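You operate a simulated robot arm through the tools that you are given. There is no shell and no other tool. Be economical: measure what you need, move in short steps, check, and stop when the job is done.

You run a simulated robot arm. Do the job below in one go: nothing can be reset, and whatever is moved stays where it is left.

TASK
Set up the mic for the name on the cue board.
Fine: its name tab onto the strip whose window shows that name; select it, 48 V on while it is muted, fader to the cue's level, unmute last.

The check looks at the end state, three seconds after you hand in, the way a careful person would. Anything else that was tipped, shoved, dropped, spilled or broken makes it a failure.

THE ROBOT
A 6-joint arm with a two-finger parallel gripper, fixed in place. Base frame: the origin is at the foot of the arm, x ahead of it, y to its left, z up. Units: m, degrees, N and s.
Its first joint turns from -166.0 to 166.0 degrees. Payload 3.91 kg.
The tool frame sits at the grasp point between the pads (the TCP): z along the fingers, y along the line on which they close. The tips reach 0.03 m beyond it. The gripper opens to 0.11 m. The fingers are 0.02 m wide and 0.01 m thick; the gripper's body (0.048 by 0.112 m) begins 0.055 m behind the TCP.
Orientation is that of the tool frame in the base frame, as [roll, pitch, yaw] about the fixed x, y, z axes, in that order (R = Rz(yaw) Ry(pitch) Rx(roll)). With the fingers straight down and closing along the base's y, the tool's x points along the base's -x, its y along +y and its z along -z.

THE INTERFACE
- The arm moves only by the tool servo_tool. Its argument "targets" is text: rows parted by semicolons, each of 7 numbers parted by spaces: the shift along the tool's x, y, z in cm, then the turn, a rotation vector about the tool's x, y, z in degrees, then the closure, from 0 (fully open) to 1 (shut). In form: x y z rx ry rz jaw; .... A call has 1 to 12 rows; each row is the pose to reach, as a shift and turn from the pose commanded when the call began, along the tool's axes at that moment. A row lasts 0.2 s, in which the tool goes at most 0.05 m and 8.6 degrees; a call with a longer step from one row to the next is refused whole, and so is a gripper value outside its range. Where a pose cannot be reached the arm comes as near as it can. A force on the tool above 40 N (or 10 N above the force at the start of the call, whichever is more), or a blocked arm, ends the call early, and 0.2 s more pass. Each finger travels about 0.045 m/s and halts on what it meets, pressing with about 23 N; the grip force reading is that of the motor and also rises with nothing between the fingers. The clock runs only during rows and for 0.2 s after the last one: add rows that repeat a pose to give the fingers time. The reply holds the time, the measured pose of the TCP, the force on the tool along the base axes, the opening and the grip force, in the units named above and with some noise, and new pictures: "pictures" is both (left out), scene, wrist or none.
- Cameras (640 x 400 px; columns grow to the right, rows downward): "scene" is fixed at [0.4005, -0.4989, 1.5603]; the picture's right is [1.00, -0.07, 0.00], its down [-0.05, -0.65, -0.76] and it looks along [0.05, 0.75, -0.65] (base axes); focal length 328 px, centre (320, 200). "wrist" rides on the gripper at [-0.036, 0, -0.057] in the tool frame; the picture's right is [0.00, -1.00, 0.00], its down [0.97, 0.00, -0.24] and it looks along [0.24, 0.00, 0.97] (tool axes); focal length 218 px, centre (320, 200). There is no depth. A picture from a camera that has moved, and an enlarged one, comes with that camera's place and axes in the base frame and with its lens.
- raise_lower(by): slides the trunk up (or, below 0, down) by that many m; the arm rides with it, the base frame stays. It gives what a move gives, with no picture.
- enlarge(camera, box): a new picture of the part [left, top, right, bottom] of that camera's present view, enlarged. It takes no simulated time.
- job_done(): hands the job in; it is judged then, once.

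Work in short steps. Places have to be worked out from the pictures, the camera data and where the tool is seen: move nearer, look again, correct. Check each grasp and each placing, and mend what went wrong. You have 120 turns and 170 pictures in all, those below and enlarged ones among them. Open the gripper and draw the arm clear of the work before you hand the job in, unless the task says otherwise; then end with one line.

The tools are called as a command line: name --argument value ..., lists and objects as JSON in quotes. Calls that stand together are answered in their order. servo_tool: Moves the arm, as the interface text tells. Its arguments: {"type":"object","properties":{"targets":{"type":"string"},"pictures":{"type":"string","enum":["both","scene","wrist","none"]}},"required":["targets"]} The other tools are called the same way: raise_lower (by) slides the trunk up or down; enlarge (camera, box) takes an enlarged picture of a part of a camera's view; job_done () hands the job in.

At the start:

```text
time: 0.0
tcp_pos: [0.3507, 0.3128, 1.2197]
tool_rot: [180.0, 0.0, 180.0]
wrist_force: [-0.5, -0.3, -0.2]
gripper_width: 0.1101
gripper_force: 0.0
trunk travel left (down, up): [-0.5, 0.09]
```

scene: 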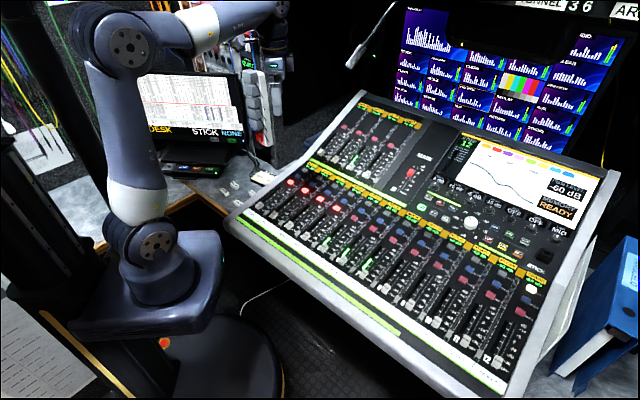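
wrist: 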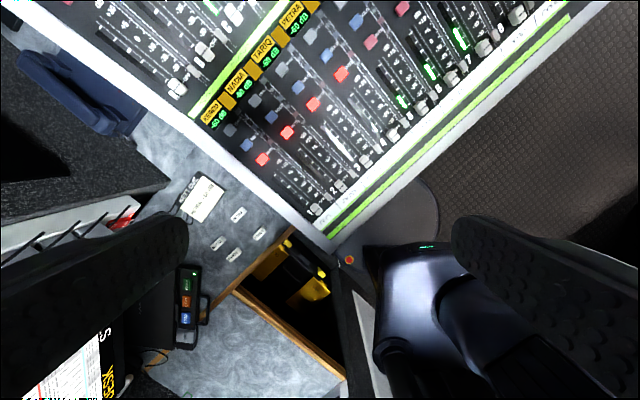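

The scene shows a mixing console, a few tabs on the desk, and a display on the left. I enlarge the parts to read the cue board, the tabs and the strips.

enlarge --camera "scene" --box '[120, 50, 300, 200]'

enlarge --camera "wrist" --box '[160, 150, 300, 280]'

enlarge --camera "scene" --box '[220, 90, 420, 260]'

enlarge --camera "scene" --box '[400, 0, 640, 260]'

```text
2.67 times, centred on (210, 125) of scene
camera zoom: at [0.4005, -0.4989, 1.5603], right [1.0, -0.07, 0.0], down [-0.05, -0.65, -0.76], along [0.05, 0.75, -0.65], focal length 874 px, centre (613, 400)
```

zoom: 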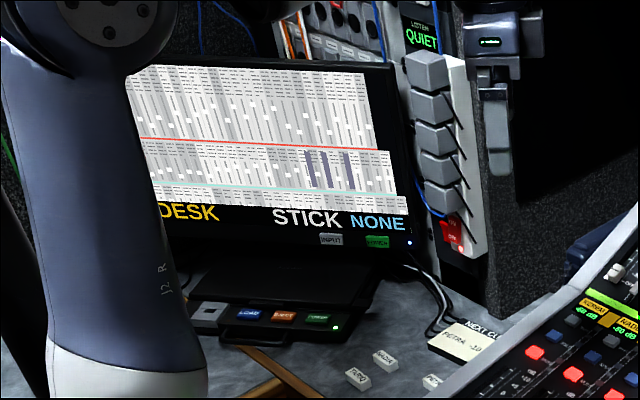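

```text
3.08 times, centred on (230, 215) of wrist
camera zoom: at [0.3871, 0.3123, 1.277], right [0.0, -1.0, 0.0], down [-0.97, 0.0, 0.24], along [-0.24, 0.0, -0.97], focal length 672 px, centre (597, 154)
```

zoom: 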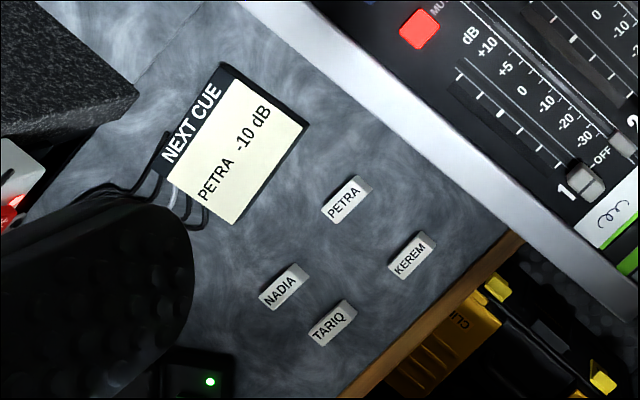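

```text
2.35 times, centred on (320, 175) of scene
camera zoom: at [0.4005, -0.4989, 1.5603], right [1.0, -0.07, 0.0], down [-0.05, -0.65, -0.76], along [0.05, 0.75, -0.65], focal length 771 px, centre (320, 259)
```

zoom: 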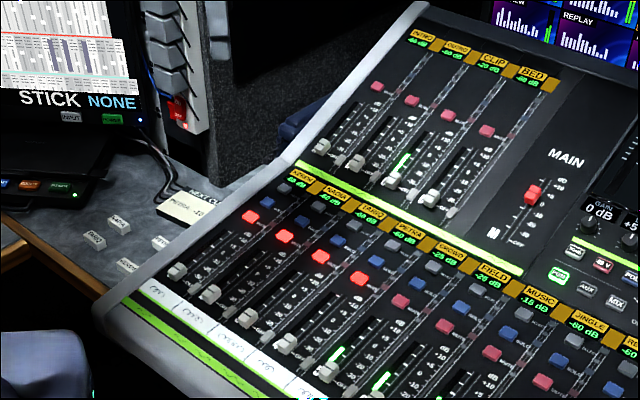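

```text
1.54 times, centred on (520, 130) of scene
camera zoom: at [0.4005, -0.4989, 1.5603], right [1.0, -0.07, 0.0], down [-0.05, -0.65, -0.76], along [0.05, 0.75, -0.65], focal length 504 px, centre (12, 308)
```

zoom: 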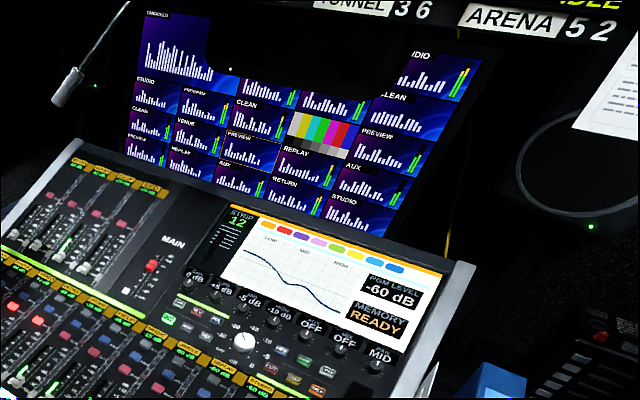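

The cue is PETRA, -10 dB; the PETRA tab is near (0.20, 0.54) on the desk and strip 4 shows PETRA. I move over the console's left bank to survey it.

servo_tool --targets "-2 -3.5 2 0 0 0 0; -4 -7 4 0 0 0 0; -6 -10.5 6 0 0 0 0; -8 -13.5 8 0 0 0 0; -10 -16 10 0 0 0 0; -12 -18 12 0 0 0 0;-12 -18 12 0 0 0 0"

```text
time: 1.6
tcp_pos: [0.4707, 0.1328, 1.1032]
tool_rot: [180.0, 0.1, -179.9]
wrist_force: [-0.5, 0.3, -0.3]
gripper_width: 0.1099
gripper_force: 0.1
trunk travel left (down, up): [-0.5, 0.09]
camera wrist: at [0.5075, 0.132, 1.1601], right [0.0, -1.0, 0.0], down [-0.97, 0.0, 0.24], along [-0.24, 0.0, -0.97], focal length 218 px, centre (320, 200)
```

scene: 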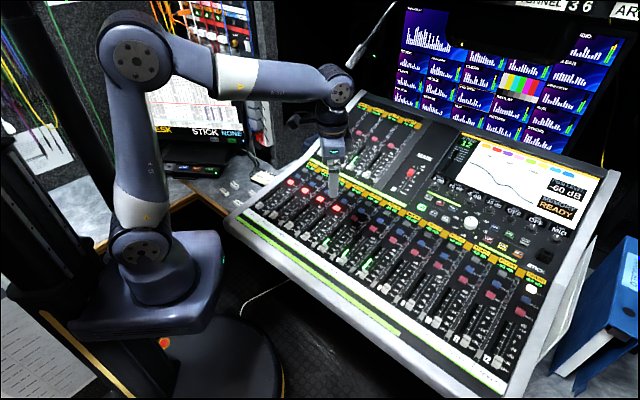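
wrist: 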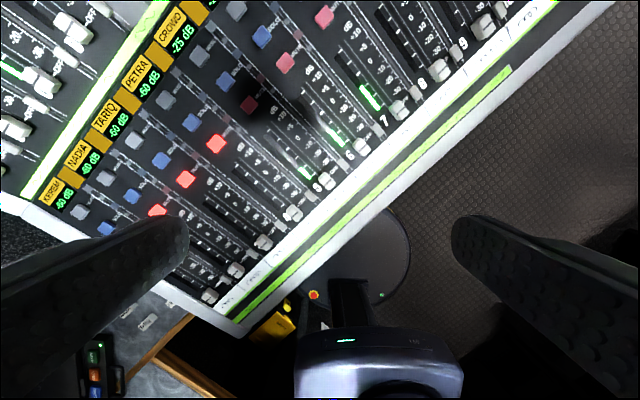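

PETRA strip is visible, fourth. I enlarge for labels, and look at the centre section.

enlarge --camera "wrist" --box '[100, 20, 320, 240]'

enlarge --camera "scene" --box '[400, 130, 600, 300]'

```text
1.82 times, centred on (210, 130) of wrist
camera zoom: at [0.5075, 0.132, 1.1601], right [0.0, -1.0, 0.0], down [-0.97, 0.0, 0.24], along [-0.24, 0.0, -0.97], focal length 397 px, centre (520, 327)
```

zoom: 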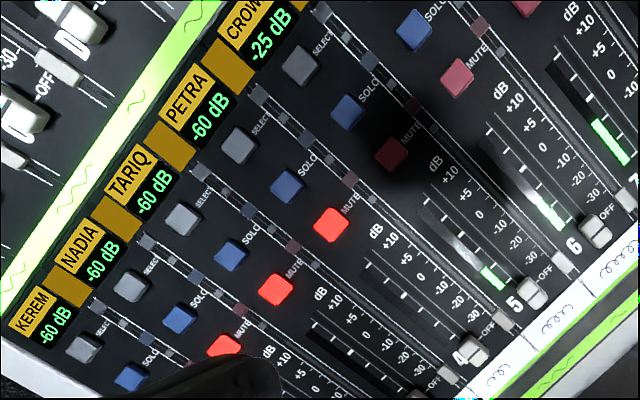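

```text
2.35 times, centred on (500, 215) of scene
camera zoom: at [0.4005, -0.4989, 1.5603], right [1.0, -0.07, 0.0], down [-0.05, -0.65, -0.76], along [0.05, 0.75, -0.65], focal length 771 px, centre (-104, 165)
```

zoom: 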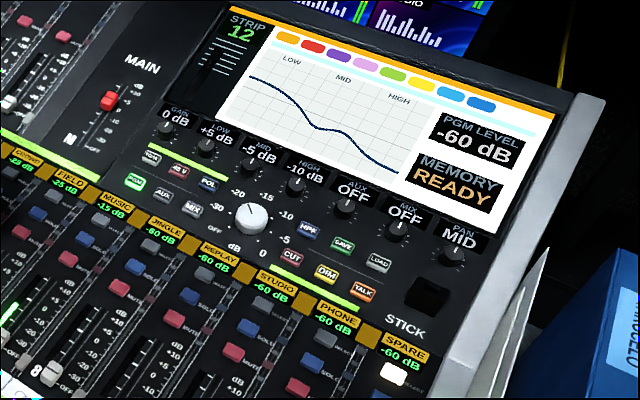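

Triangulation puts strip 4's mute near (0.51, 0.275, 0.85), its cap near (0.405, 0.172, 0.83), strips running along (+x,+y). I turn the tool by 45° to line up with the strips and drop lower to look at the strip's foot.

servo_tool --targets "1 0.7 2 0 0 -8 0; 2 1.4 4 0 0 -16 0; 3 2.1 6 0 0 -24 0; 4 2.8 8 0 0 -32 0; 5 3.5 10 0 0 -40 0; 6 4.2 12 0 0 -45 0; 6 4.2 12 0 0 -45 0"

```text
time: 3.2
tcp_pos: [0.41, 0.1744, 0.9802]
tool_rot: [180.0, 0.1, -134.8]
wrist_force: [0.4, -0.2, 0.1]
gripper_width: 0.1102
gripper_force: 0.1
trunk travel left (down, up): [-0.5, 0.09]
camera wrist: at [0.4367, 0.1995, 1.0364], right [0.71, -0.71, 0.0], down [-0.68, -0.69, 0.24], along [-0.17, -0.17, -0.97], focal length 218 px, centre (320, 200)
```

scene: 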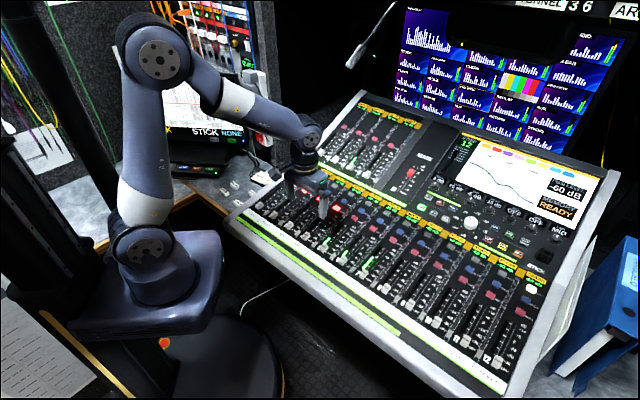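
wrist: 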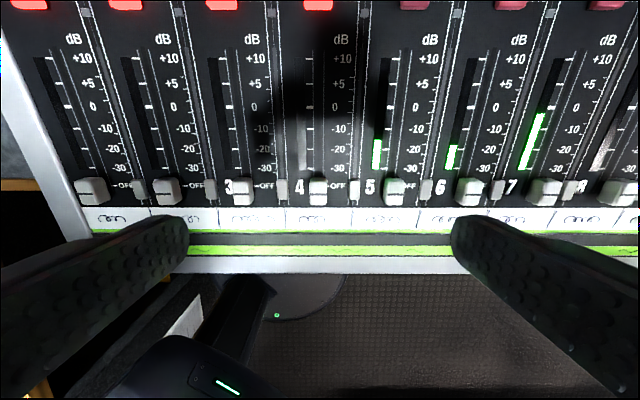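

Well aligned with the strips. I enlarge strip 4.

enlarge --camera "wrist" --box '[230, 0, 410, 260]'

enlarge --camera "wrist" --box '[230, 140, 410, 260]'

```text
1.54 times, centred on (320, 130) of wrist
camera zoom: at [0.4367, 0.1995, 1.0364], right [0.71, -0.71, 0.0], down [-0.68, -0.69, 0.24], along [-0.17, -0.17, -0.97], focal length 336 px, centre (320, 308)
```

zoom: 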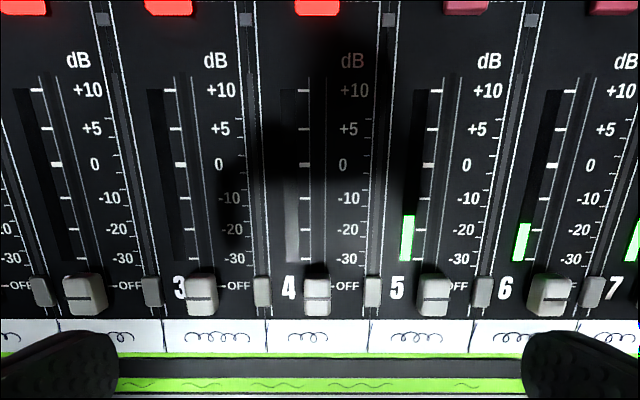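

```text
3.33 times, centred on (320, 200) of wrist
camera zoom: at [0.4367, 0.1995, 1.0364], right [0.71, -0.71, 0.0], down [-0.68, -0.69, 0.24], along [-0.17, -0.17, -0.97], focal length 728 px, centre (320, 200)
```

zoom: 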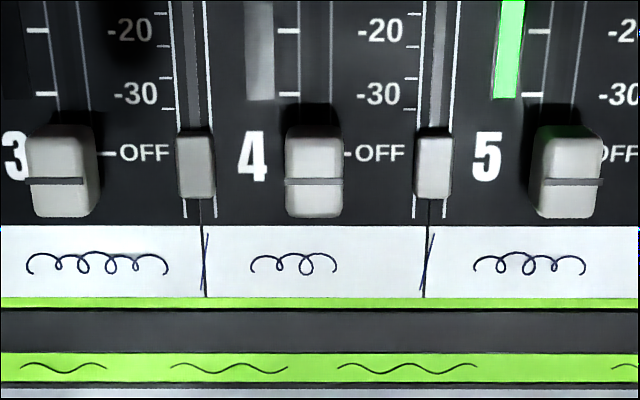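

The tape cell under strip 4 is where the tab goes; the fader has a -10 tick. I slide up-strip to see the buttons and window.

servo_tool --targets "-4 0 -1 0 0 0 0.3; -8 0 -2 0 0 0 0.6; -12 0 -3 0 0 0 0.9; -16 0 -3 0 0 0 1; -18 0 -3 0 0 0 1; -18 0 -3 0 0 0 1;-18 0 -3 0 0 0 1" --pictures "wrist"

enlarge --camera "wrist" --box '[200, 0, 440, 200]'

```text
time: 4.8
tcp_pos: [0.5382, 0.3017, 1.0093]
tool_rot: [180.0, 0.0, -135.0]
wrist_force: [0.3, 1.1, 0.1]
gripper_width: 0.0
gripper_force: 22.9
trunk travel left (down, up): [-0.5, 0.09]
camera wrist: at [0.5644, 0.3265, 1.0661], right [0.71, -0.71, 0.0], down [-0.69, -0.69, 0.24], along [-0.17, -0.17, -0.97], focal length 218 px, centre (320, 200)
```

wrist: 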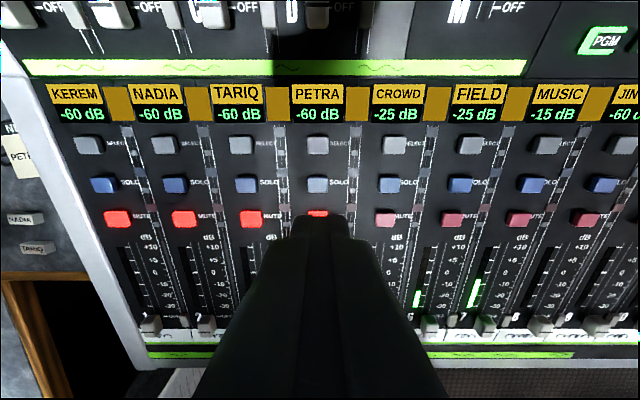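

```text
2.00 times, centred on (320, 100) of wrist
camera zoom: at [0.5644, 0.3265, 1.0661], right [0.71, -0.71, 0.0], down [-0.69, -0.69, 0.24], along [-0.17, -0.17, -0.97], focal length 436 px, centre (320, 400)
```

zoom: 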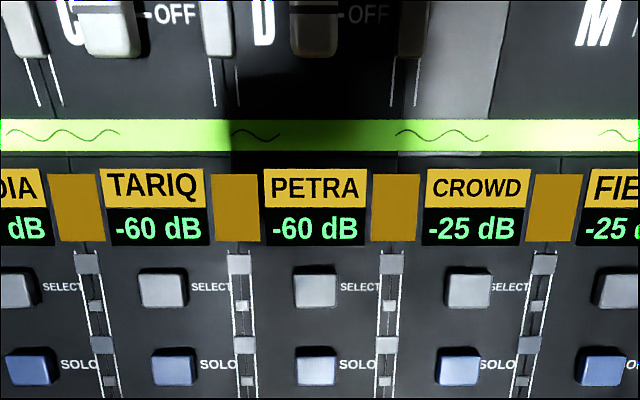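

Closed fingers sit aligned with strip 4. The SELECT button is about 3.7 cm up-strip of the tool with its top near z 0.859. I move over it and creep down.

servo_tool --targets "-3.7 0.2 2 0 0 0 1; -3.7 0.2 6 0 0 0 1; -3.7 0.2 9.5 0 0 0 1; -3.7 0.2 10.5 0 0 0 1; -3.7 0.2 10.9 0 0 0 1; -3.7 0.2 11.2 0 0 0 1; -3.7 0.2 11.5 0 0 0 1; -3.7 0.2 11.7 0 0 0 1" --pictures "both"

enlarge --camera "scene" --box '[300, 120, 460, 230]'

```text
time: 6.6
tcp_pos: [0.5625, 0.3308, 0.8928]
tool_rot: [180.0, 0.1, -135.0]
wrist_force: [0.4, 0.1, 1.5]
gripper_width: 0.0
gripper_force: 23.1
trunk travel left (down, up): [-0.5, 0.09]
camera wrist: at [0.5889, 0.3546, 0.9502], right [0.71, -0.71, 0.0], down [-0.69, -0.69, 0.24], along [-0.17, -0.17, -0.97], focal length 218 px, centre (320, 200)
```

scene: 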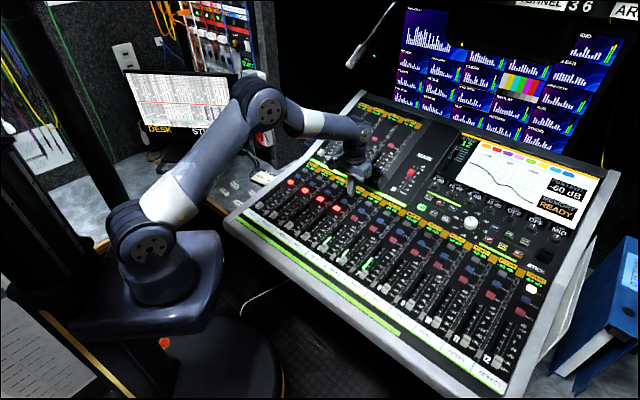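
wrist: 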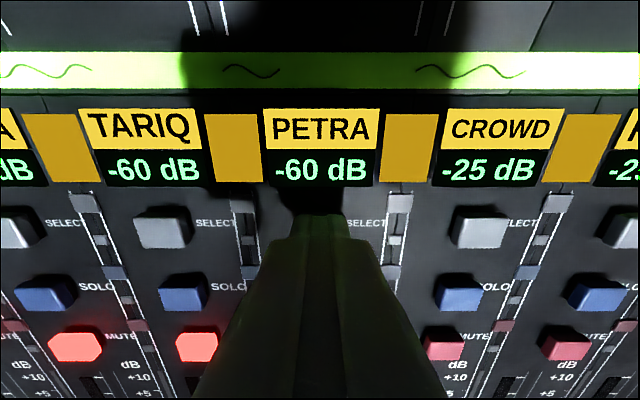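

```text
3.64 times, centred on (380, 175) of scene
camera zoom: at [0.4005, -0.4989, 1.5603], right [1.0, -0.07, 0.0], down [-0.05, -0.65, -0.76], along [0.05, 0.75, -0.65], focal length 1192 px, centre (102, 291)
```

zoom: 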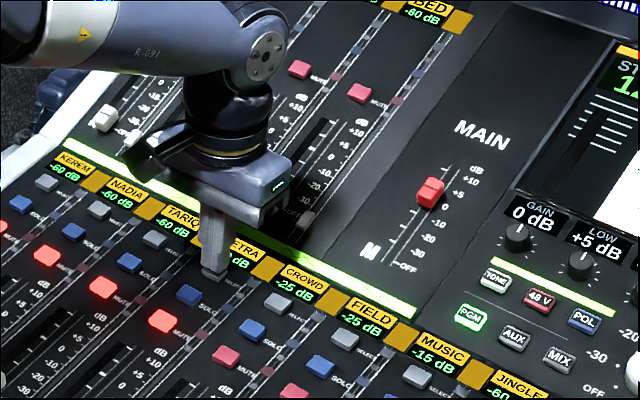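

The tip is right above SELECT on PETRA's strip, not yet in contact. I creep down further.

servo_tool --targets "0 0 0.3 0 0 0 1; 0 0 0.5 0 0 0 1; 0 0 0.7 0 0 0 1; 0 0 0.85 0 0 0 1; 0 0 1.0 0 0 0 1" --pictures "wrist"

enlarge --camera "scene" --box '[320, 120, 480, 230]'

```text
time: 7.8
tcp_pos: [0.562, 0.3292, 0.8878]
tool_rot: [-180.0, 0.5, -135.1]
wrist_force: [1.9, 2.1, 38.0]
gripper_width: 0.0002
gripper_force: 22.9
trunk travel left (down, up): [-0.5, 0.09]
camera wrist: at [0.5886, 0.3545, 0.9459], right [0.71, -0.71, 0.0], down [-0.69, -0.69, 0.23], along [-0.16, -0.16, -0.97], focal length 218 px, centre (320, 200)
```

wrist: 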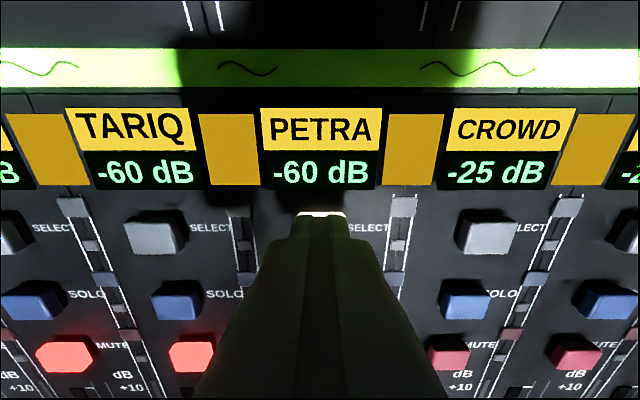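

```text
3.64 times, centred on (400, 175) of scene
camera zoom: at [0.4005, -0.4989, 1.5603], right [1.0, -0.07, 0.0], down [-0.05, -0.65, -0.76], along [0.05, 0.75, -0.65], focal length 1192 px, centre (29, 291)
```

zoom: 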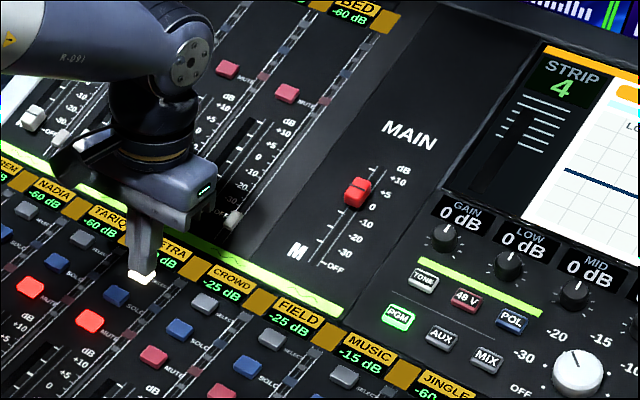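

STRIP now reads 4 and SELECT is lit: selected. The 48 V button is near (0.834, 0.251, 0.877), far out, so I'll need to lean the tool. I raise and swing toward it first.

servo_tool --targets "0 0 -3 0 0 0 1; 0 0 -7 0 0 0 1; 0 0 -11 0 0 0 1; 0.3 -3 -14 0 0 6 1; 0.7 -7 -15 0 0 14 1; 1.2 -11 -15 0 0 22 1; 1.7 -14 -15 0 0 28 1; 2.1 -16.3 -15 0 0 28 1; 2.1 -16.3 -15 0 0 28 1"

```text
time: 9.8
tcp_pos: [0.6618, 0.2007, 1.0346]
tool_rot: [180.0, 0.0, -163.0]
wrist_force: [0.0, 0.5, -0.1]
gripper_width: 0.0
gripper_force: 22.6
trunk travel left (down, up): [-0.5, 0.09]
camera wrist: at [0.6987, 0.2102, 1.0915], right [0.29, -0.96, 0.0], down [-0.93, -0.28, 0.24], along [-0.23, -0.07, -0.97], focal length 218 px, centre (320, 200)
```

scene: 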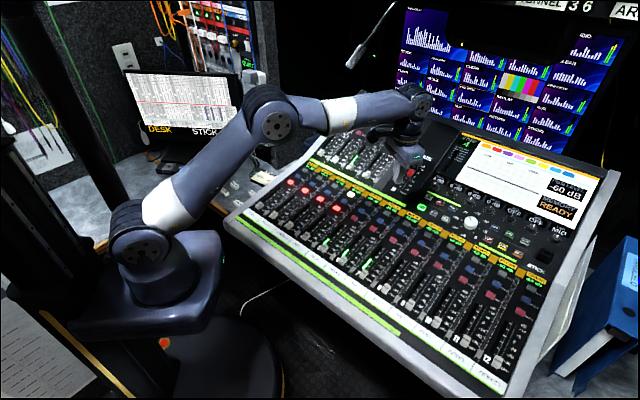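
wrist: 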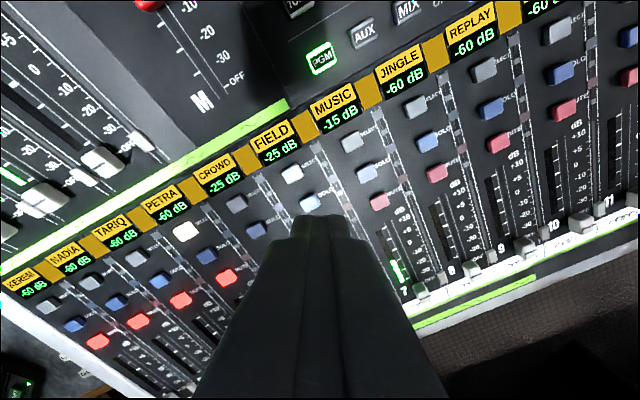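

Arm still has bend left. I tilt the fingers outward 40° and move out, to bring the 48 V button into view.

servo_tool --targets "-2 0 0 0 -8 0 1; -4 0 0 0 -16 0 1; -6 0 0 0 -24 0 1; -8 0 0 0 -32 0 1; -10 0 0 0 -40 0 1; -12 0 0 0 -40 0 1; -12 0 0 0 -40 0 1"

enlarge --camera "scene" --box '[360, 100, 520, 230]'

```text
time: 11.4
tcp_pos: [0.7766, 0.2358, 1.0337]
tool_rot: [180.0, 40.0, -163.0]
wrist_force: [-0.6, 0.1, -0.1]
gripper_width: 0.0002
gripper_force: 23.0
trunk travel left (down, up): [-0.5, 0.09]
camera wrist: at [0.7692, 0.2328, 1.1003], right [0.29, -0.96, 0.0], down [-0.86, -0.26, -0.44], along [0.42, 0.13, -0.9], focal length 218 px, centre (320, 200)
```

scene: 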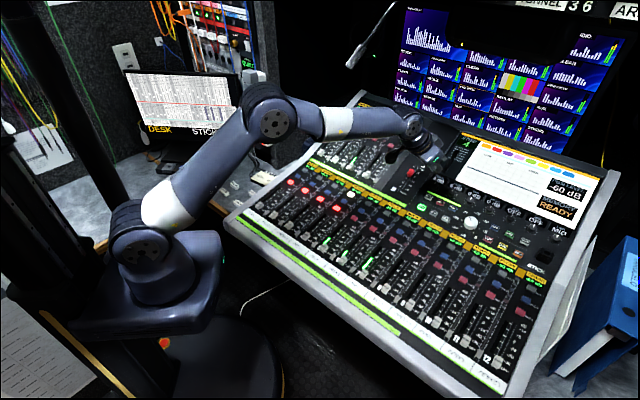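
wrist: 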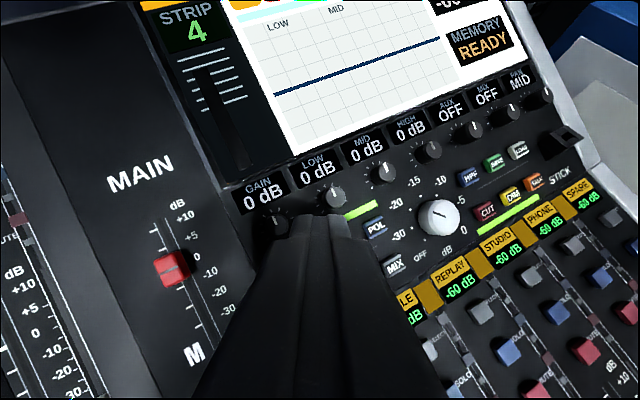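

```text
3.08 times, centred on (440, 165) of scene
camera zoom: at [0.4005, -0.4989, 1.5603], right [1.0, -0.07, 0.0], down [-0.05, -0.65, -0.76], along [0.05, 0.75, -0.65], focal length 1008 px, centre (-49, 308)
```

zoom: 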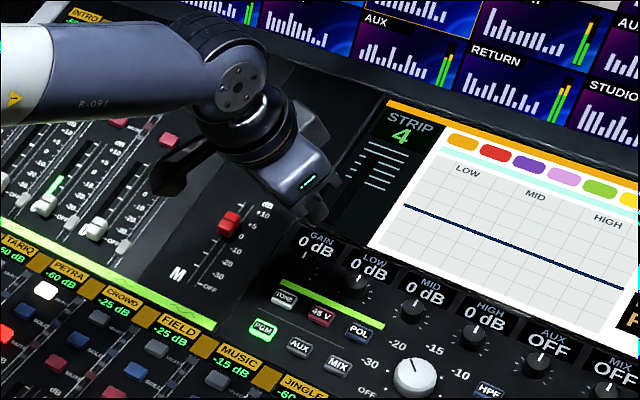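

POL and 48 V triangulate to about z 0.90; 48 V near (0.822, 0.230, 0.90). I go to hover about 1.5 cm above it and check in both views.

servo_tool --targets "1 -1.88 1 0 0 0 1; 2 -1.88 4 0 0 0 1; 3 -1.88 7 0 0 0 1; 3.48 -1.88 8.5 0 0 0 1; 3.48 -1.88 8.5 0 0 0 1"

enlarge --camera "scene" --box '[380, 140, 480, 220]'

```text
time: 12.6
tcp_pos: [0.8113, 0.2267, 0.9454]
tool_rot: [180.0, 40.0, -163.0]
wrist_force: [0.8, 0.4, 0.4]
gripper_width: 0.0001
gripper_force: 23.1
trunk travel left (down, up): [-0.5, 0.09]
camera wrist: at [0.8027, 0.2226, 1.0128], right [0.29, -0.96, 0.0], down [-0.86, -0.26, -0.44], along [0.42, 0.13, -0.9], focal length 218 px, centre (320, 200)
```

scene: 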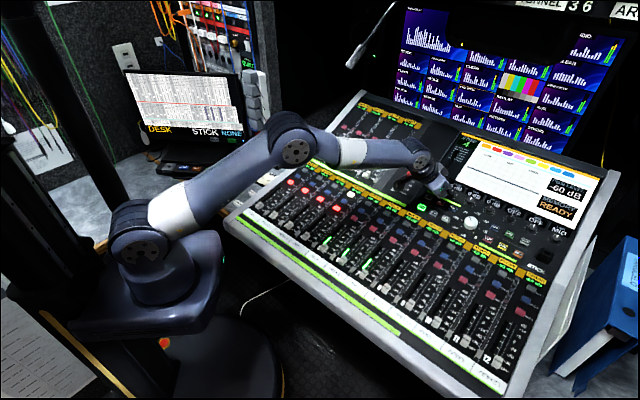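
wrist: 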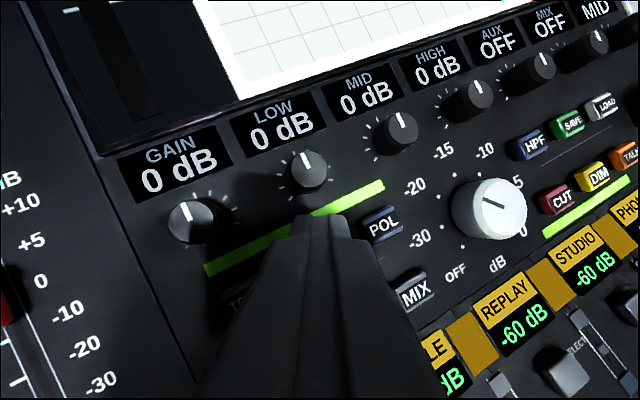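

```text
5.00 times, centred on (430, 180) of scene
camera zoom: at [0.4005, -0.4989, 1.5603], right [1.0, -0.07, 0.0], down [-0.05, -0.65, -0.76], along [0.05, 0.75, -0.65], focal length 1638 px, centre (-230, 300)
```

zoom: 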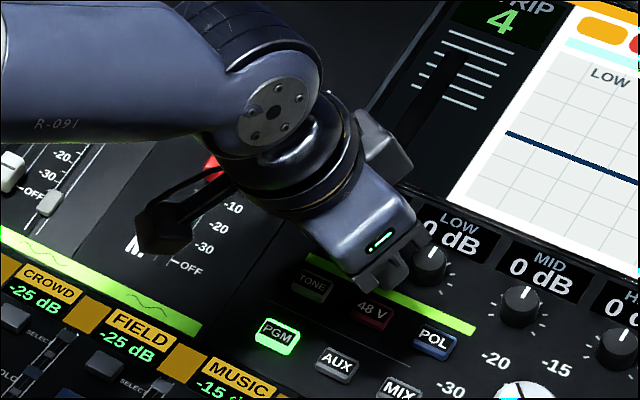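

The tip is about 2 cm above the 48 V button, with a few mm lateral correction needed. I press straight down in small steps.

servo_tool --targets "0.77 -0.3 0.92 0 0 0 1; 1.03 -0.3 1.23 0 0 0 1; 1.16 -0.3 1.38 0 0 0 1; 1.29 -0.3 1.53 0 0 0 1; 1.41 -0.3 1.69 0 0 0 1; 1.54 -0.3 1.84 0 0 0 1" --pictures "none"

enlarge --camera "scene" --box '[380, 140, 480, 220]'

```text
time: 14.0
tcp_pos: [0.8106, 0.2226, 0.9212]
tool_rot: [180.0, 40.0, -163.0]
wrist_force: [-0.1, 0.5, 1.8]
gripper_width: 0.0
gripper_force: 22.8
trunk travel left (down, up): [-0.5, 0.09]
```

```text
5.00 times, centred on (430, 180) of scene
camera zoom: at [0.4005, -0.4989, 1.5603], right [1.0, -0.07, 0.0], down [-0.05, -0.65, -0.76], along [0.05, 0.75, -0.65], focal length 1638 px, centre (-230, 300)
```

zoom: 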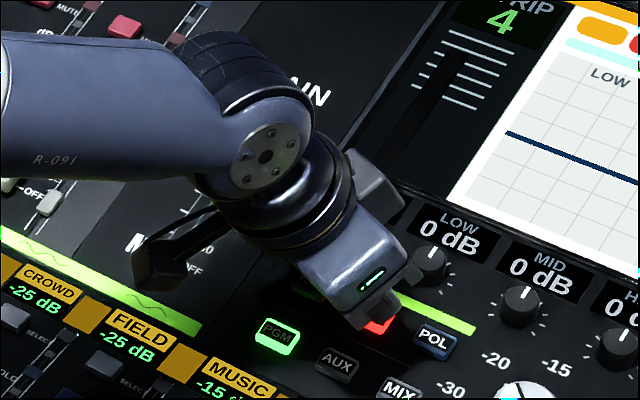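

48 V has lit red. I back off straight up and outward-clear, then verify it's latched.

servo_tool --targets "-1.3 0 -1.5 0 0 0 1; -4 0 -4.5 0 0 0 1; -6.5 0 -7.5 0 0 0 1; -6.5 0 -7.5 0 8 0 1; -6.5 0 -7.5 0 16 0 1;-6.5 0 -7.5 0 24 0 1;-6.5 0 -7.5 0 32 0 1;-6.5 0 -7.5 0 40 0 1; -4.5 0 -9.5 0 40 0 1; -2 0 -11.5 0 40 0 1; 1 0 -14 0 40 0 1"

enlarge --camera "scene" --box '[300, 140, 480, 260]'

```text
time: 16.4
tcp_pos: [0.7105, 0.1935, 1.0215]
tool_rot: [180.0, 0.2, -162.9]
wrist_force: [-0.4, 0.4, -0.3]
gripper_width: 0.0002
gripper_force: 23.5
out of reach, approached as far as the arm can: row 5, 6, 7, 8, 9, 10, 11
trunk travel left (down, up): [-0.5, 0.09]
camera wrist: at [0.7463, 0.2036, 1.0786], right [0.29, -0.96, 0.0], down [-0.93, -0.28, 0.24], along [-0.23, -0.07, -0.97], focal length 218 px, centre (320, 200)
```

scene: 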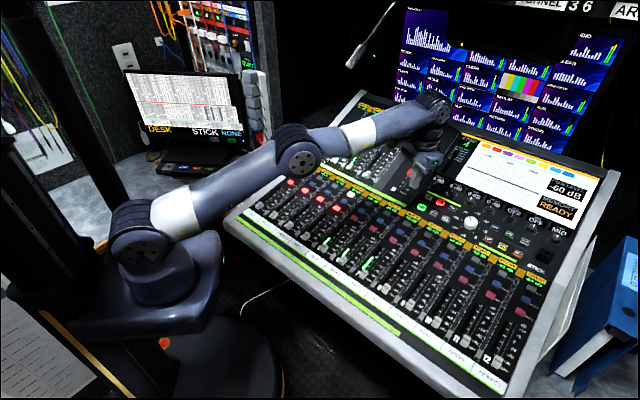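
wrist: 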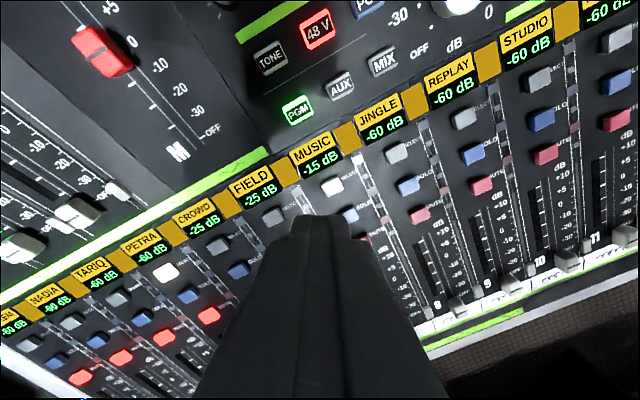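

```text
3.33 times, centred on (390, 200) of scene
camera zoom: at [0.4005, -0.4989, 1.5603], right [1.0, -0.07, 0.0], down [-0.05, -0.65, -0.76], along [0.05, 0.75, -0.65], focal length 1092 px, centre (87, 200)
```

zoom: 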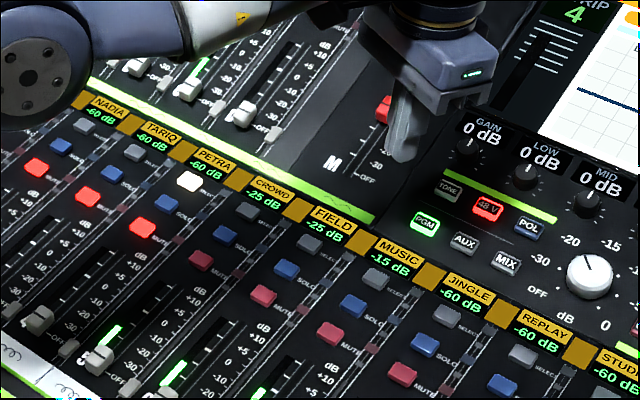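

48 V, SELECT and MUTE on strip 4 are all lit. Next the fader: I estimate cap at u≈0.407 along the strip and the -10 tick at u≈0.465 (18 mm per tick). I go back to below the cap, over the tape.

servo_tool --targets "4 0.6 0 0 0 0 1; 8 1.2 0 0 0 0 1; 12.5 1.9 0 0 0 -7 1; 17 2.6 0 0 0 -14 1; 21.5 3.3 0 0 0 -21 1; 26 4.0 0 0 0 -28 1; 30 4.7 0 0 0 -28 1; 33 5.2 2 0 0 -28 1; 33 5.2 2 0 0 -28 1" --pictures "wrist"

```text
time: 18.4
tcp_pos: [0.3813, 0.1473, 1.0001]
tool_rot: [179.9, 0.0, -135.0]
wrist_force: [0.3, 0.7, -0.4]
gripper_width: 0.0
gripper_force: 22.9
trunk travel left (down, up): [-0.5, 0.09]
camera wrist: at [0.4078, 0.171, 1.0574], right [0.71, -0.71, 0.0], down [-0.69, -0.69, 0.24], along [-0.17, -0.17, -0.97], focal length 218 px, centre (320, 200)
```

wrist: 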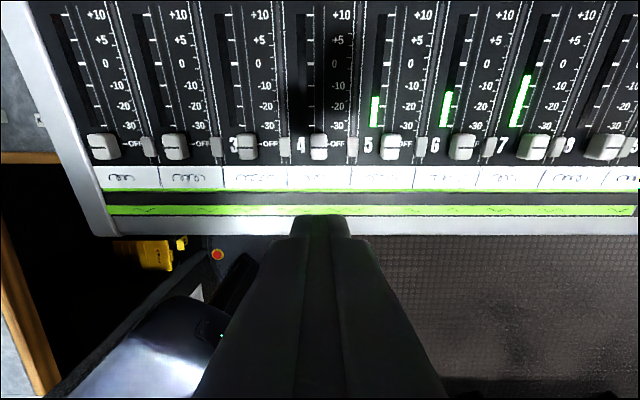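

Aligned with fader 4 (centre column). I descend in front of the cap to mid-cap height.

servo_tool --targets "0 0 4 0 0 0 1; 0 0 8 0 0 0 1; 0 0 11.5 0 0 0 1; 0 0 13 0 0 0 1; 0 0 14 0 0 0 1; 0 0 14 0 0 0 1"

enlarge --camera "scene" --box '[270, 180, 390, 280]'

```text
time: 19.8
tcp_pos: [0.3812, 0.1475, 0.8601]
tool_rot: [180.0, 0.0, -135.0]
wrist_force: [-0.7, -0.1, -0.6]
gripper_width: 0.0
gripper_force: 22.8
trunk travel left (down, up): [-0.5, 0.09]
camera wrist: at [0.4064, 0.1712, 0.9173], right [0.71, -0.71, 0.0], down [-0.69, -0.69, 0.24], along [-0.17, -0.17, -0.97], focal length 218 px, centre (320, 200)
```

scene: 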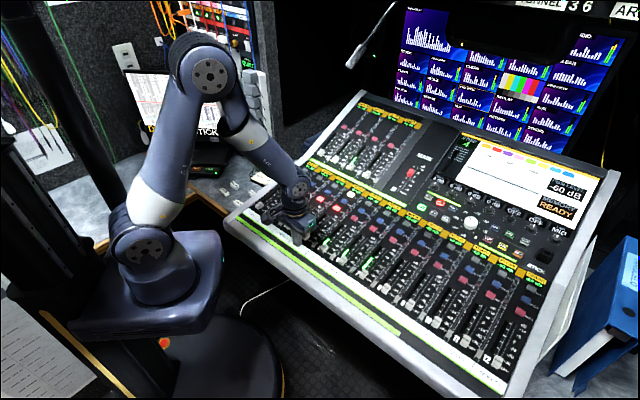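
wrist: 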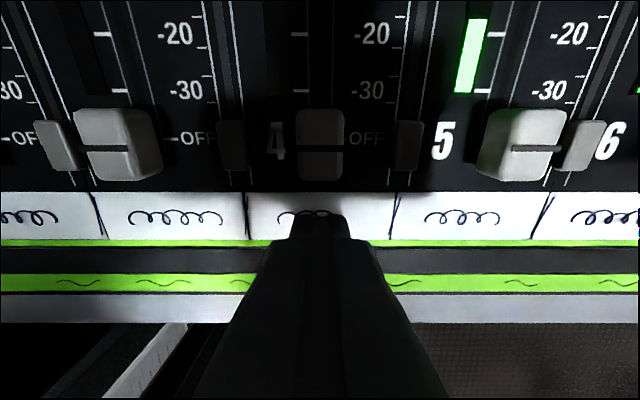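

```text
4.00 times, centred on (330, 230) of scene
camera zoom: at [0.4005, -0.4989, 1.5603], right [1.0, -0.07, 0.0], down [-0.05, -0.65, -0.76], along [0.05, 0.75, -0.65], focal length 1311 px, centre (280, 80)
```

zoom: 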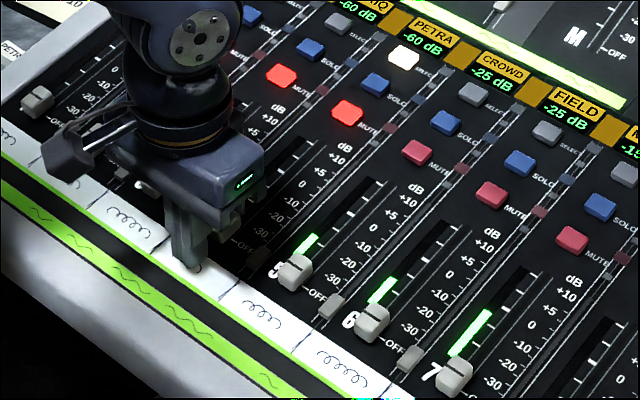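

The tip is over tape cell 4, just ahead of the cap, and PETRA's readout is visible in the scene camera. I push the cap up-strip, following the slope.

servo_tool --targets "-1 0 -0.13 0 0 0 1; -2 0 -0.26 0 0 0 1; -3 0 -0.4 0 0 0 1; -4 0 -0.53 0 0 0 1; -5 0 -0.66 0 0 0 1; -5 0 -0.66 0 0 0 1" --pictures "wrist"

enlarge --camera "scene" --box '[270, 170, 390, 270]'

```text
time: 21.2
tcp_pos: [0.4167, 0.1808, 0.8656]
tool_rot: [179.9, 0.0, -135.0]
wrist_force: [-0.2, 0.7, -0.6]
gripper_width: 0.0
gripper_force: 22.9
trunk travel left (down, up): [-0.5, 0.09]
camera wrist: at [0.4431, 0.2056, 0.9237], right [0.71, -0.71, 0.0], down [-0.69, -0.69, 0.24], along [-0.17, -0.17, -0.97], focal length 218 px, centre (320, 200)
```

wrist: 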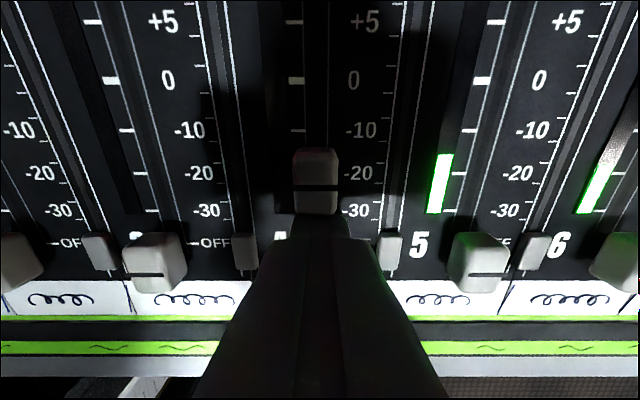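

```text
4.00 times, centred on (330, 220) of scene
camera zoom: at [0.4005, -0.4989, 1.5603], right [1.0, -0.07, 0.0], down [-0.05, -0.65, -0.76], along [0.05, 0.75, -0.65], focal length 1311 px, centre (280, 120)
```

zoom: 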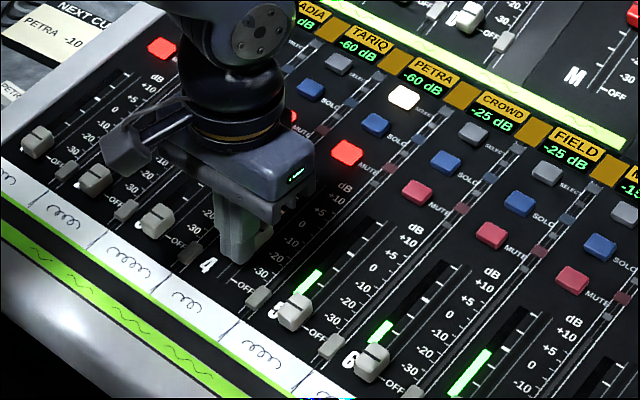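

The cap is at about -20 (line at u≈0.444). The readout shows signal, not fader, so I position by the ticks: push about 1.7 cm further, then back off and look squarely.

servo_tool --targets "-0.6 0 -0.08 0 0 0 1; -1.2 0 -0.16 0 0 0 1; -1.7 0 -0.22 0 0 0 1; -1.7 0 -0.22 0 0 0 1; -1.7 0 -0.22 0 0 0 1; 0.5 0 0 0 0 0 1; 1.5 0 -4 0 0 0 1; -1.5 0 -8 0 0 0 1; -1.5 0 -8 0 0 0 1" --pictures "wrist"

enlarge --camera "wrist" --box '[260, 60, 380, 260]'

```text
time: 23.2
tcp_pos: [0.4278, 0.1934, 0.9469]
tool_rot: [-180.0, -0.1, -134.9]
wrist_force: [1.3, -0.2, -0.2]
gripper_width: 0.0001
gripper_force: 23.4
trunk travel left (down, up): [-0.5, 0.09]
camera wrist: at [0.4539, 0.2172, 1.0049], right [0.71, -0.71, 0.0], down [-0.69, -0.69, 0.24], along [-0.17, -0.17, -0.97], focal length 218 px, centre (320, 200)
```

wrist: 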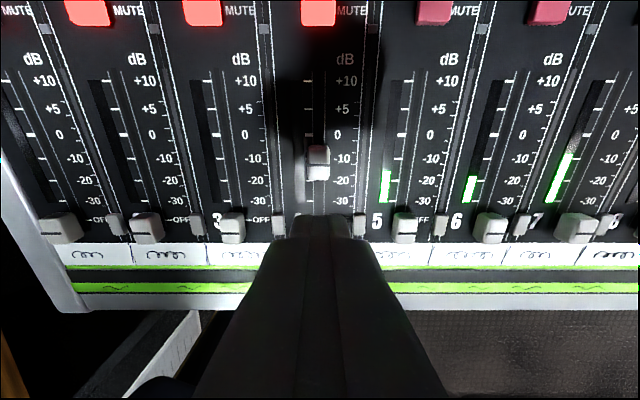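

```text
2.00 times, centred on (320, 160) of wrist
camera zoom: at [0.4539, 0.2172, 1.0049], right [0.71, -0.71, 0.0], down [-0.69, -0.69, 0.24], along [-0.17, -0.17, -0.97], focal length 436 px, centre (320, 280)
```

zoom: 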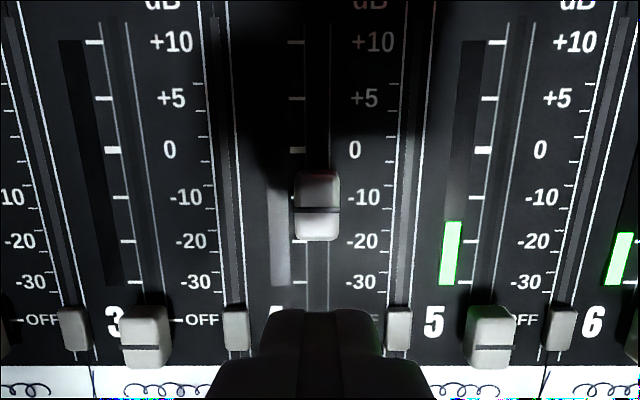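

By the geometry the cap now sits within about 1 mm of the -10 tick. I look again along the surface normal to remove parallax.

servo_tool --targets "2.6 0 1.5 0 0 0 1; 2.6 0 3 0 0 0 1; 2.6 0 3 0 0 0 1; 2.6 0 3 0 0 0 1" --pictures "none"

enlarge --camera "wrist" --box '[260, 50, 400, 190]'

```text
time: 24.2
tcp_pos: [0.4086, 0.1736, 0.9177]
tool_rot: [-180.0, 0.1, -134.9]
wrist_force: [0.4, 0.7, 0.1]
gripper_width: 0.0003
gripper_force: 23.4
trunk travel left (down, up): [-0.5, 0.09]
```

```text
2.86 times, centred on (330, 120) of wrist
camera zoom: at [0.4357, 0.1987, 0.9747], right [0.71, -0.71, 0.0], down [-0.69, -0.69, 0.24], along [-0.17, -0.17, -0.97], focal length 624 px, centre (291, 429)
```

zoom: 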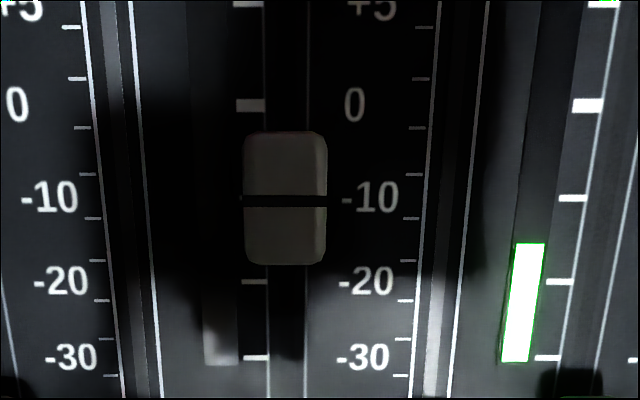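

The cap line is within about half a dB of -10. Now the tab: I lift and swing over to the desk at height, opening the gripper.

servo_tool --targets "0 0 -4.5 0 0 0 0.9; 0 0 -9 0 0 0 0.8; 0 1 -13 0 0 0 0.7; -1.4 5 -13 0 0 0 0.6; -2.8 9.5 -13 0 0 0 0.5; -4.3 14 -13 0 0 0 0.5; -5.8 18.5 -13 0 0 0 0.5; -7.3 23 -13 0 0 0 0.5; -8.8 27.5 -13 0 0 0 0.5; -10.3 32 -13 0 0 0 0.5; -11.8 36.5 -13 0 0 0 0.5; -13.3 40.3 -12 0 0 0 0.5"

```text
time: 26.8
tcp_pos: [0.219, 0.552, 1.0373]
tool_rot: [-180.0, 0.0, -135.0]
wrist_force: [-0.8, 0.1, 0.8]
gripper_width: 0.055
gripper_force: 0.1
trunk travel left (down, up): [-0.5, 0.09]
camera wrist: at [0.2447, 0.5767, 1.094], right [0.71, -0.71, 0.0], down [-0.69, -0.69, 0.24], along [-0.17, -0.17, -0.97], focal length 218 px, centre (320, 200)
```

scene: 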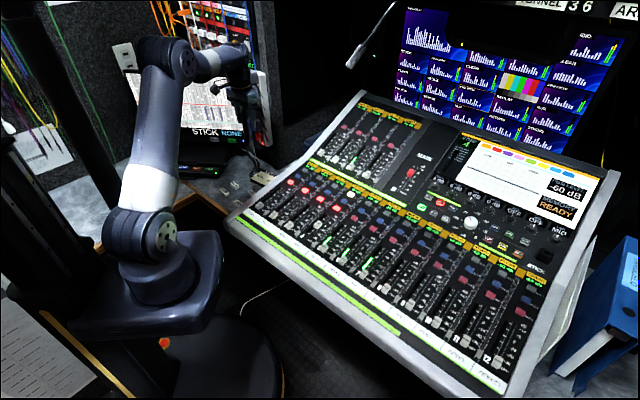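
wrist: 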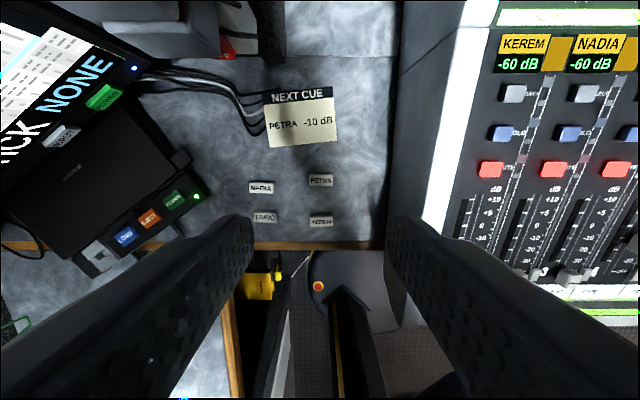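

The PETRA tab lies near (0.204, 0.534), aligned with the tool. I come closer above it for a precise look.

servo_tool --targets "1 0 4 0 0 0 0.4; 1 0 8 0 0 0 0.35; 1 0 12 0 0 0 0.35; 1 0 16 0 0 0 0.35; 1 0 19 0 0 0 0.35; 1 0 19 0 0 0 0.35" --pictures "wrist"

enlarge --camera "wrist" --box '[260, 130, 380, 230]'

```text
time: 28.2
tcp_pos: [0.2114, 0.5436, 0.8456]
tool_rot: [-180.0, 0.0, -135.0]
wrist_force: [0.7, 0.4, -1.1]
gripper_width: 0.0717
gripper_force: 0.0
trunk travel left (down, up): [-0.5, 0.09]
camera wrist: at [0.2386, 0.5688, 0.9022], right [0.71, -0.71, 0.0], down [-0.69, -0.69, 0.24], along [-0.17, -0.17, -0.97], focal length 218 px, centre (320, 200)
```

wrist: 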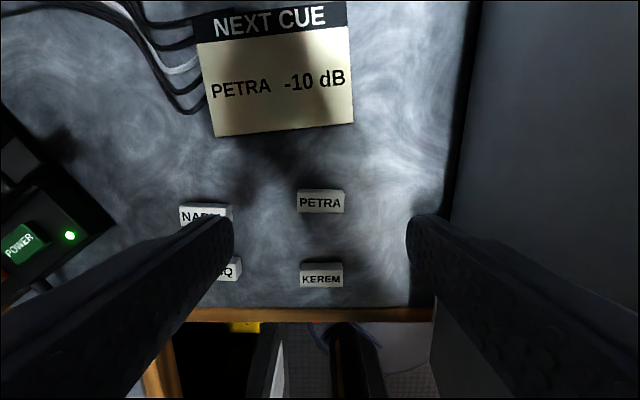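

```text
4.00 times, centred on (320, 180) of wrist
camera zoom: at [0.2386, 0.5688, 0.9022], right [0.71, -0.71, 0.0], down [-0.69, -0.69, 0.24], along [-0.17, -0.17, -0.97], focal length 873 px, centre (320, 280)
```

zoom: 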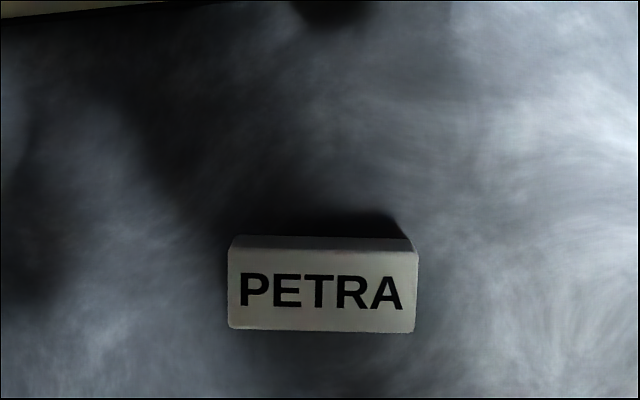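

The tab is 4.3 × 1.9 cm, about 1.25 cm off in tool x. I descend around its ends and look before closing.

servo_tool --targets "1.26 0 4 0 0 0 0.35; 1.26 0 8 0 0 0 0.35; 1.26 0 10 0 0 0 0.35; 1.26 0 10.7 0 0 0 0.35; 1.26 0 10.7 0 0 0 0.35"

enlarge --camera "scene" --box '[200, 130, 300, 230]'

```text
time: 29.4
tcp_pos: [0.2013, 0.5352, 0.7398]
tool_rot: [180.0, -0.1, -135.0]
wrist_force: [0.8, -0.3, 0.2]
gripper_width: 0.0716
gripper_force: 0.1
trunk travel left (down, up): [-0.5, 0.09]
camera wrist: at [0.228, 0.5593, 0.7971], right [0.71, -0.71, 0.0], down [-0.69, -0.69, 0.24], along [-0.17, -0.17, -0.97], focal length 218 px, centre (320, 200)
```

scene: 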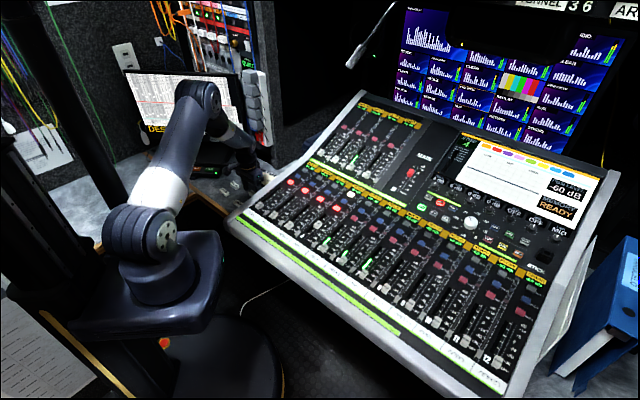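
wrist: 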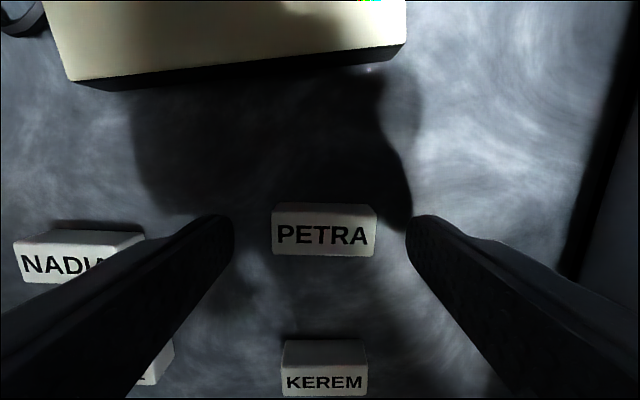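

```text
4.00 times, centred on (250, 180) of scene
camera zoom: at [0.4005, -0.4989, 1.5603], right [1.0, -0.07, 0.0], down [-0.05, -0.65, -0.76], along [0.05, 0.75, -0.65], focal length 1311 px, centre (600, 280)
```

zoom: 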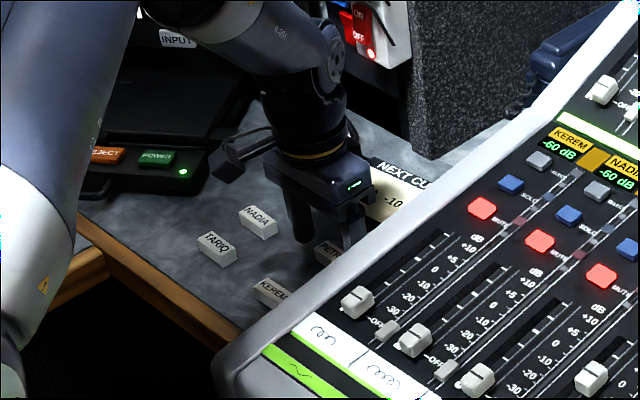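

Tab centred between fingers, top at about z 0.712. I lower 6 mm and close, with time for the fingers.

servo_tool --targets "0 -0.15 0.4 0 0 0 0.35; 0 -0.15 0.6 0 0 0 0.35; 0 -0.15 0.6 0 0 0 0.7; 0 -0.15 0.6 0 0 0 1; 0 -0.15 0.6 0 0 0 1; 0 -0.15 0.6 0 0 0 1; 0 -0.15 0.6 0 0 0 1" --pictures "wrist"

```text
time: 31.0
tcp_pos: [0.2013, 0.5336, 0.7346]
tool_rot: [-179.9, 0.0, -135.0]
wrist_force: [0.1, 0.8, 0.0]
gripper_width: 0.0406
gripper_force: 22.9
trunk travel left (down, up): [-0.5, 0.09]
camera wrist: at [0.2285, 0.5588, 0.7913], right [0.71, -0.71, 0.0], down [-0.69, -0.69, 0.24], along [-0.17, -0.17, -0.97], focal length 218 px, centre (320, 200)
```

wrist: 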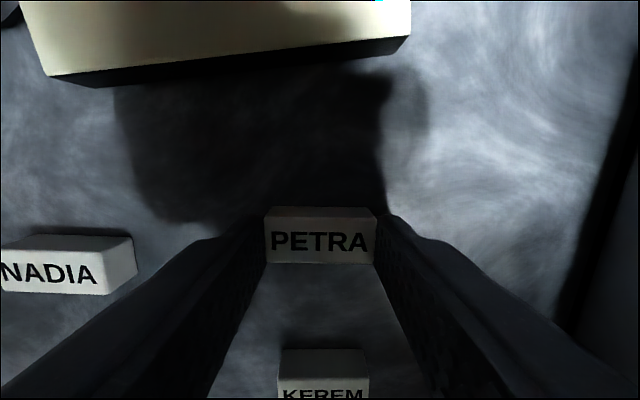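

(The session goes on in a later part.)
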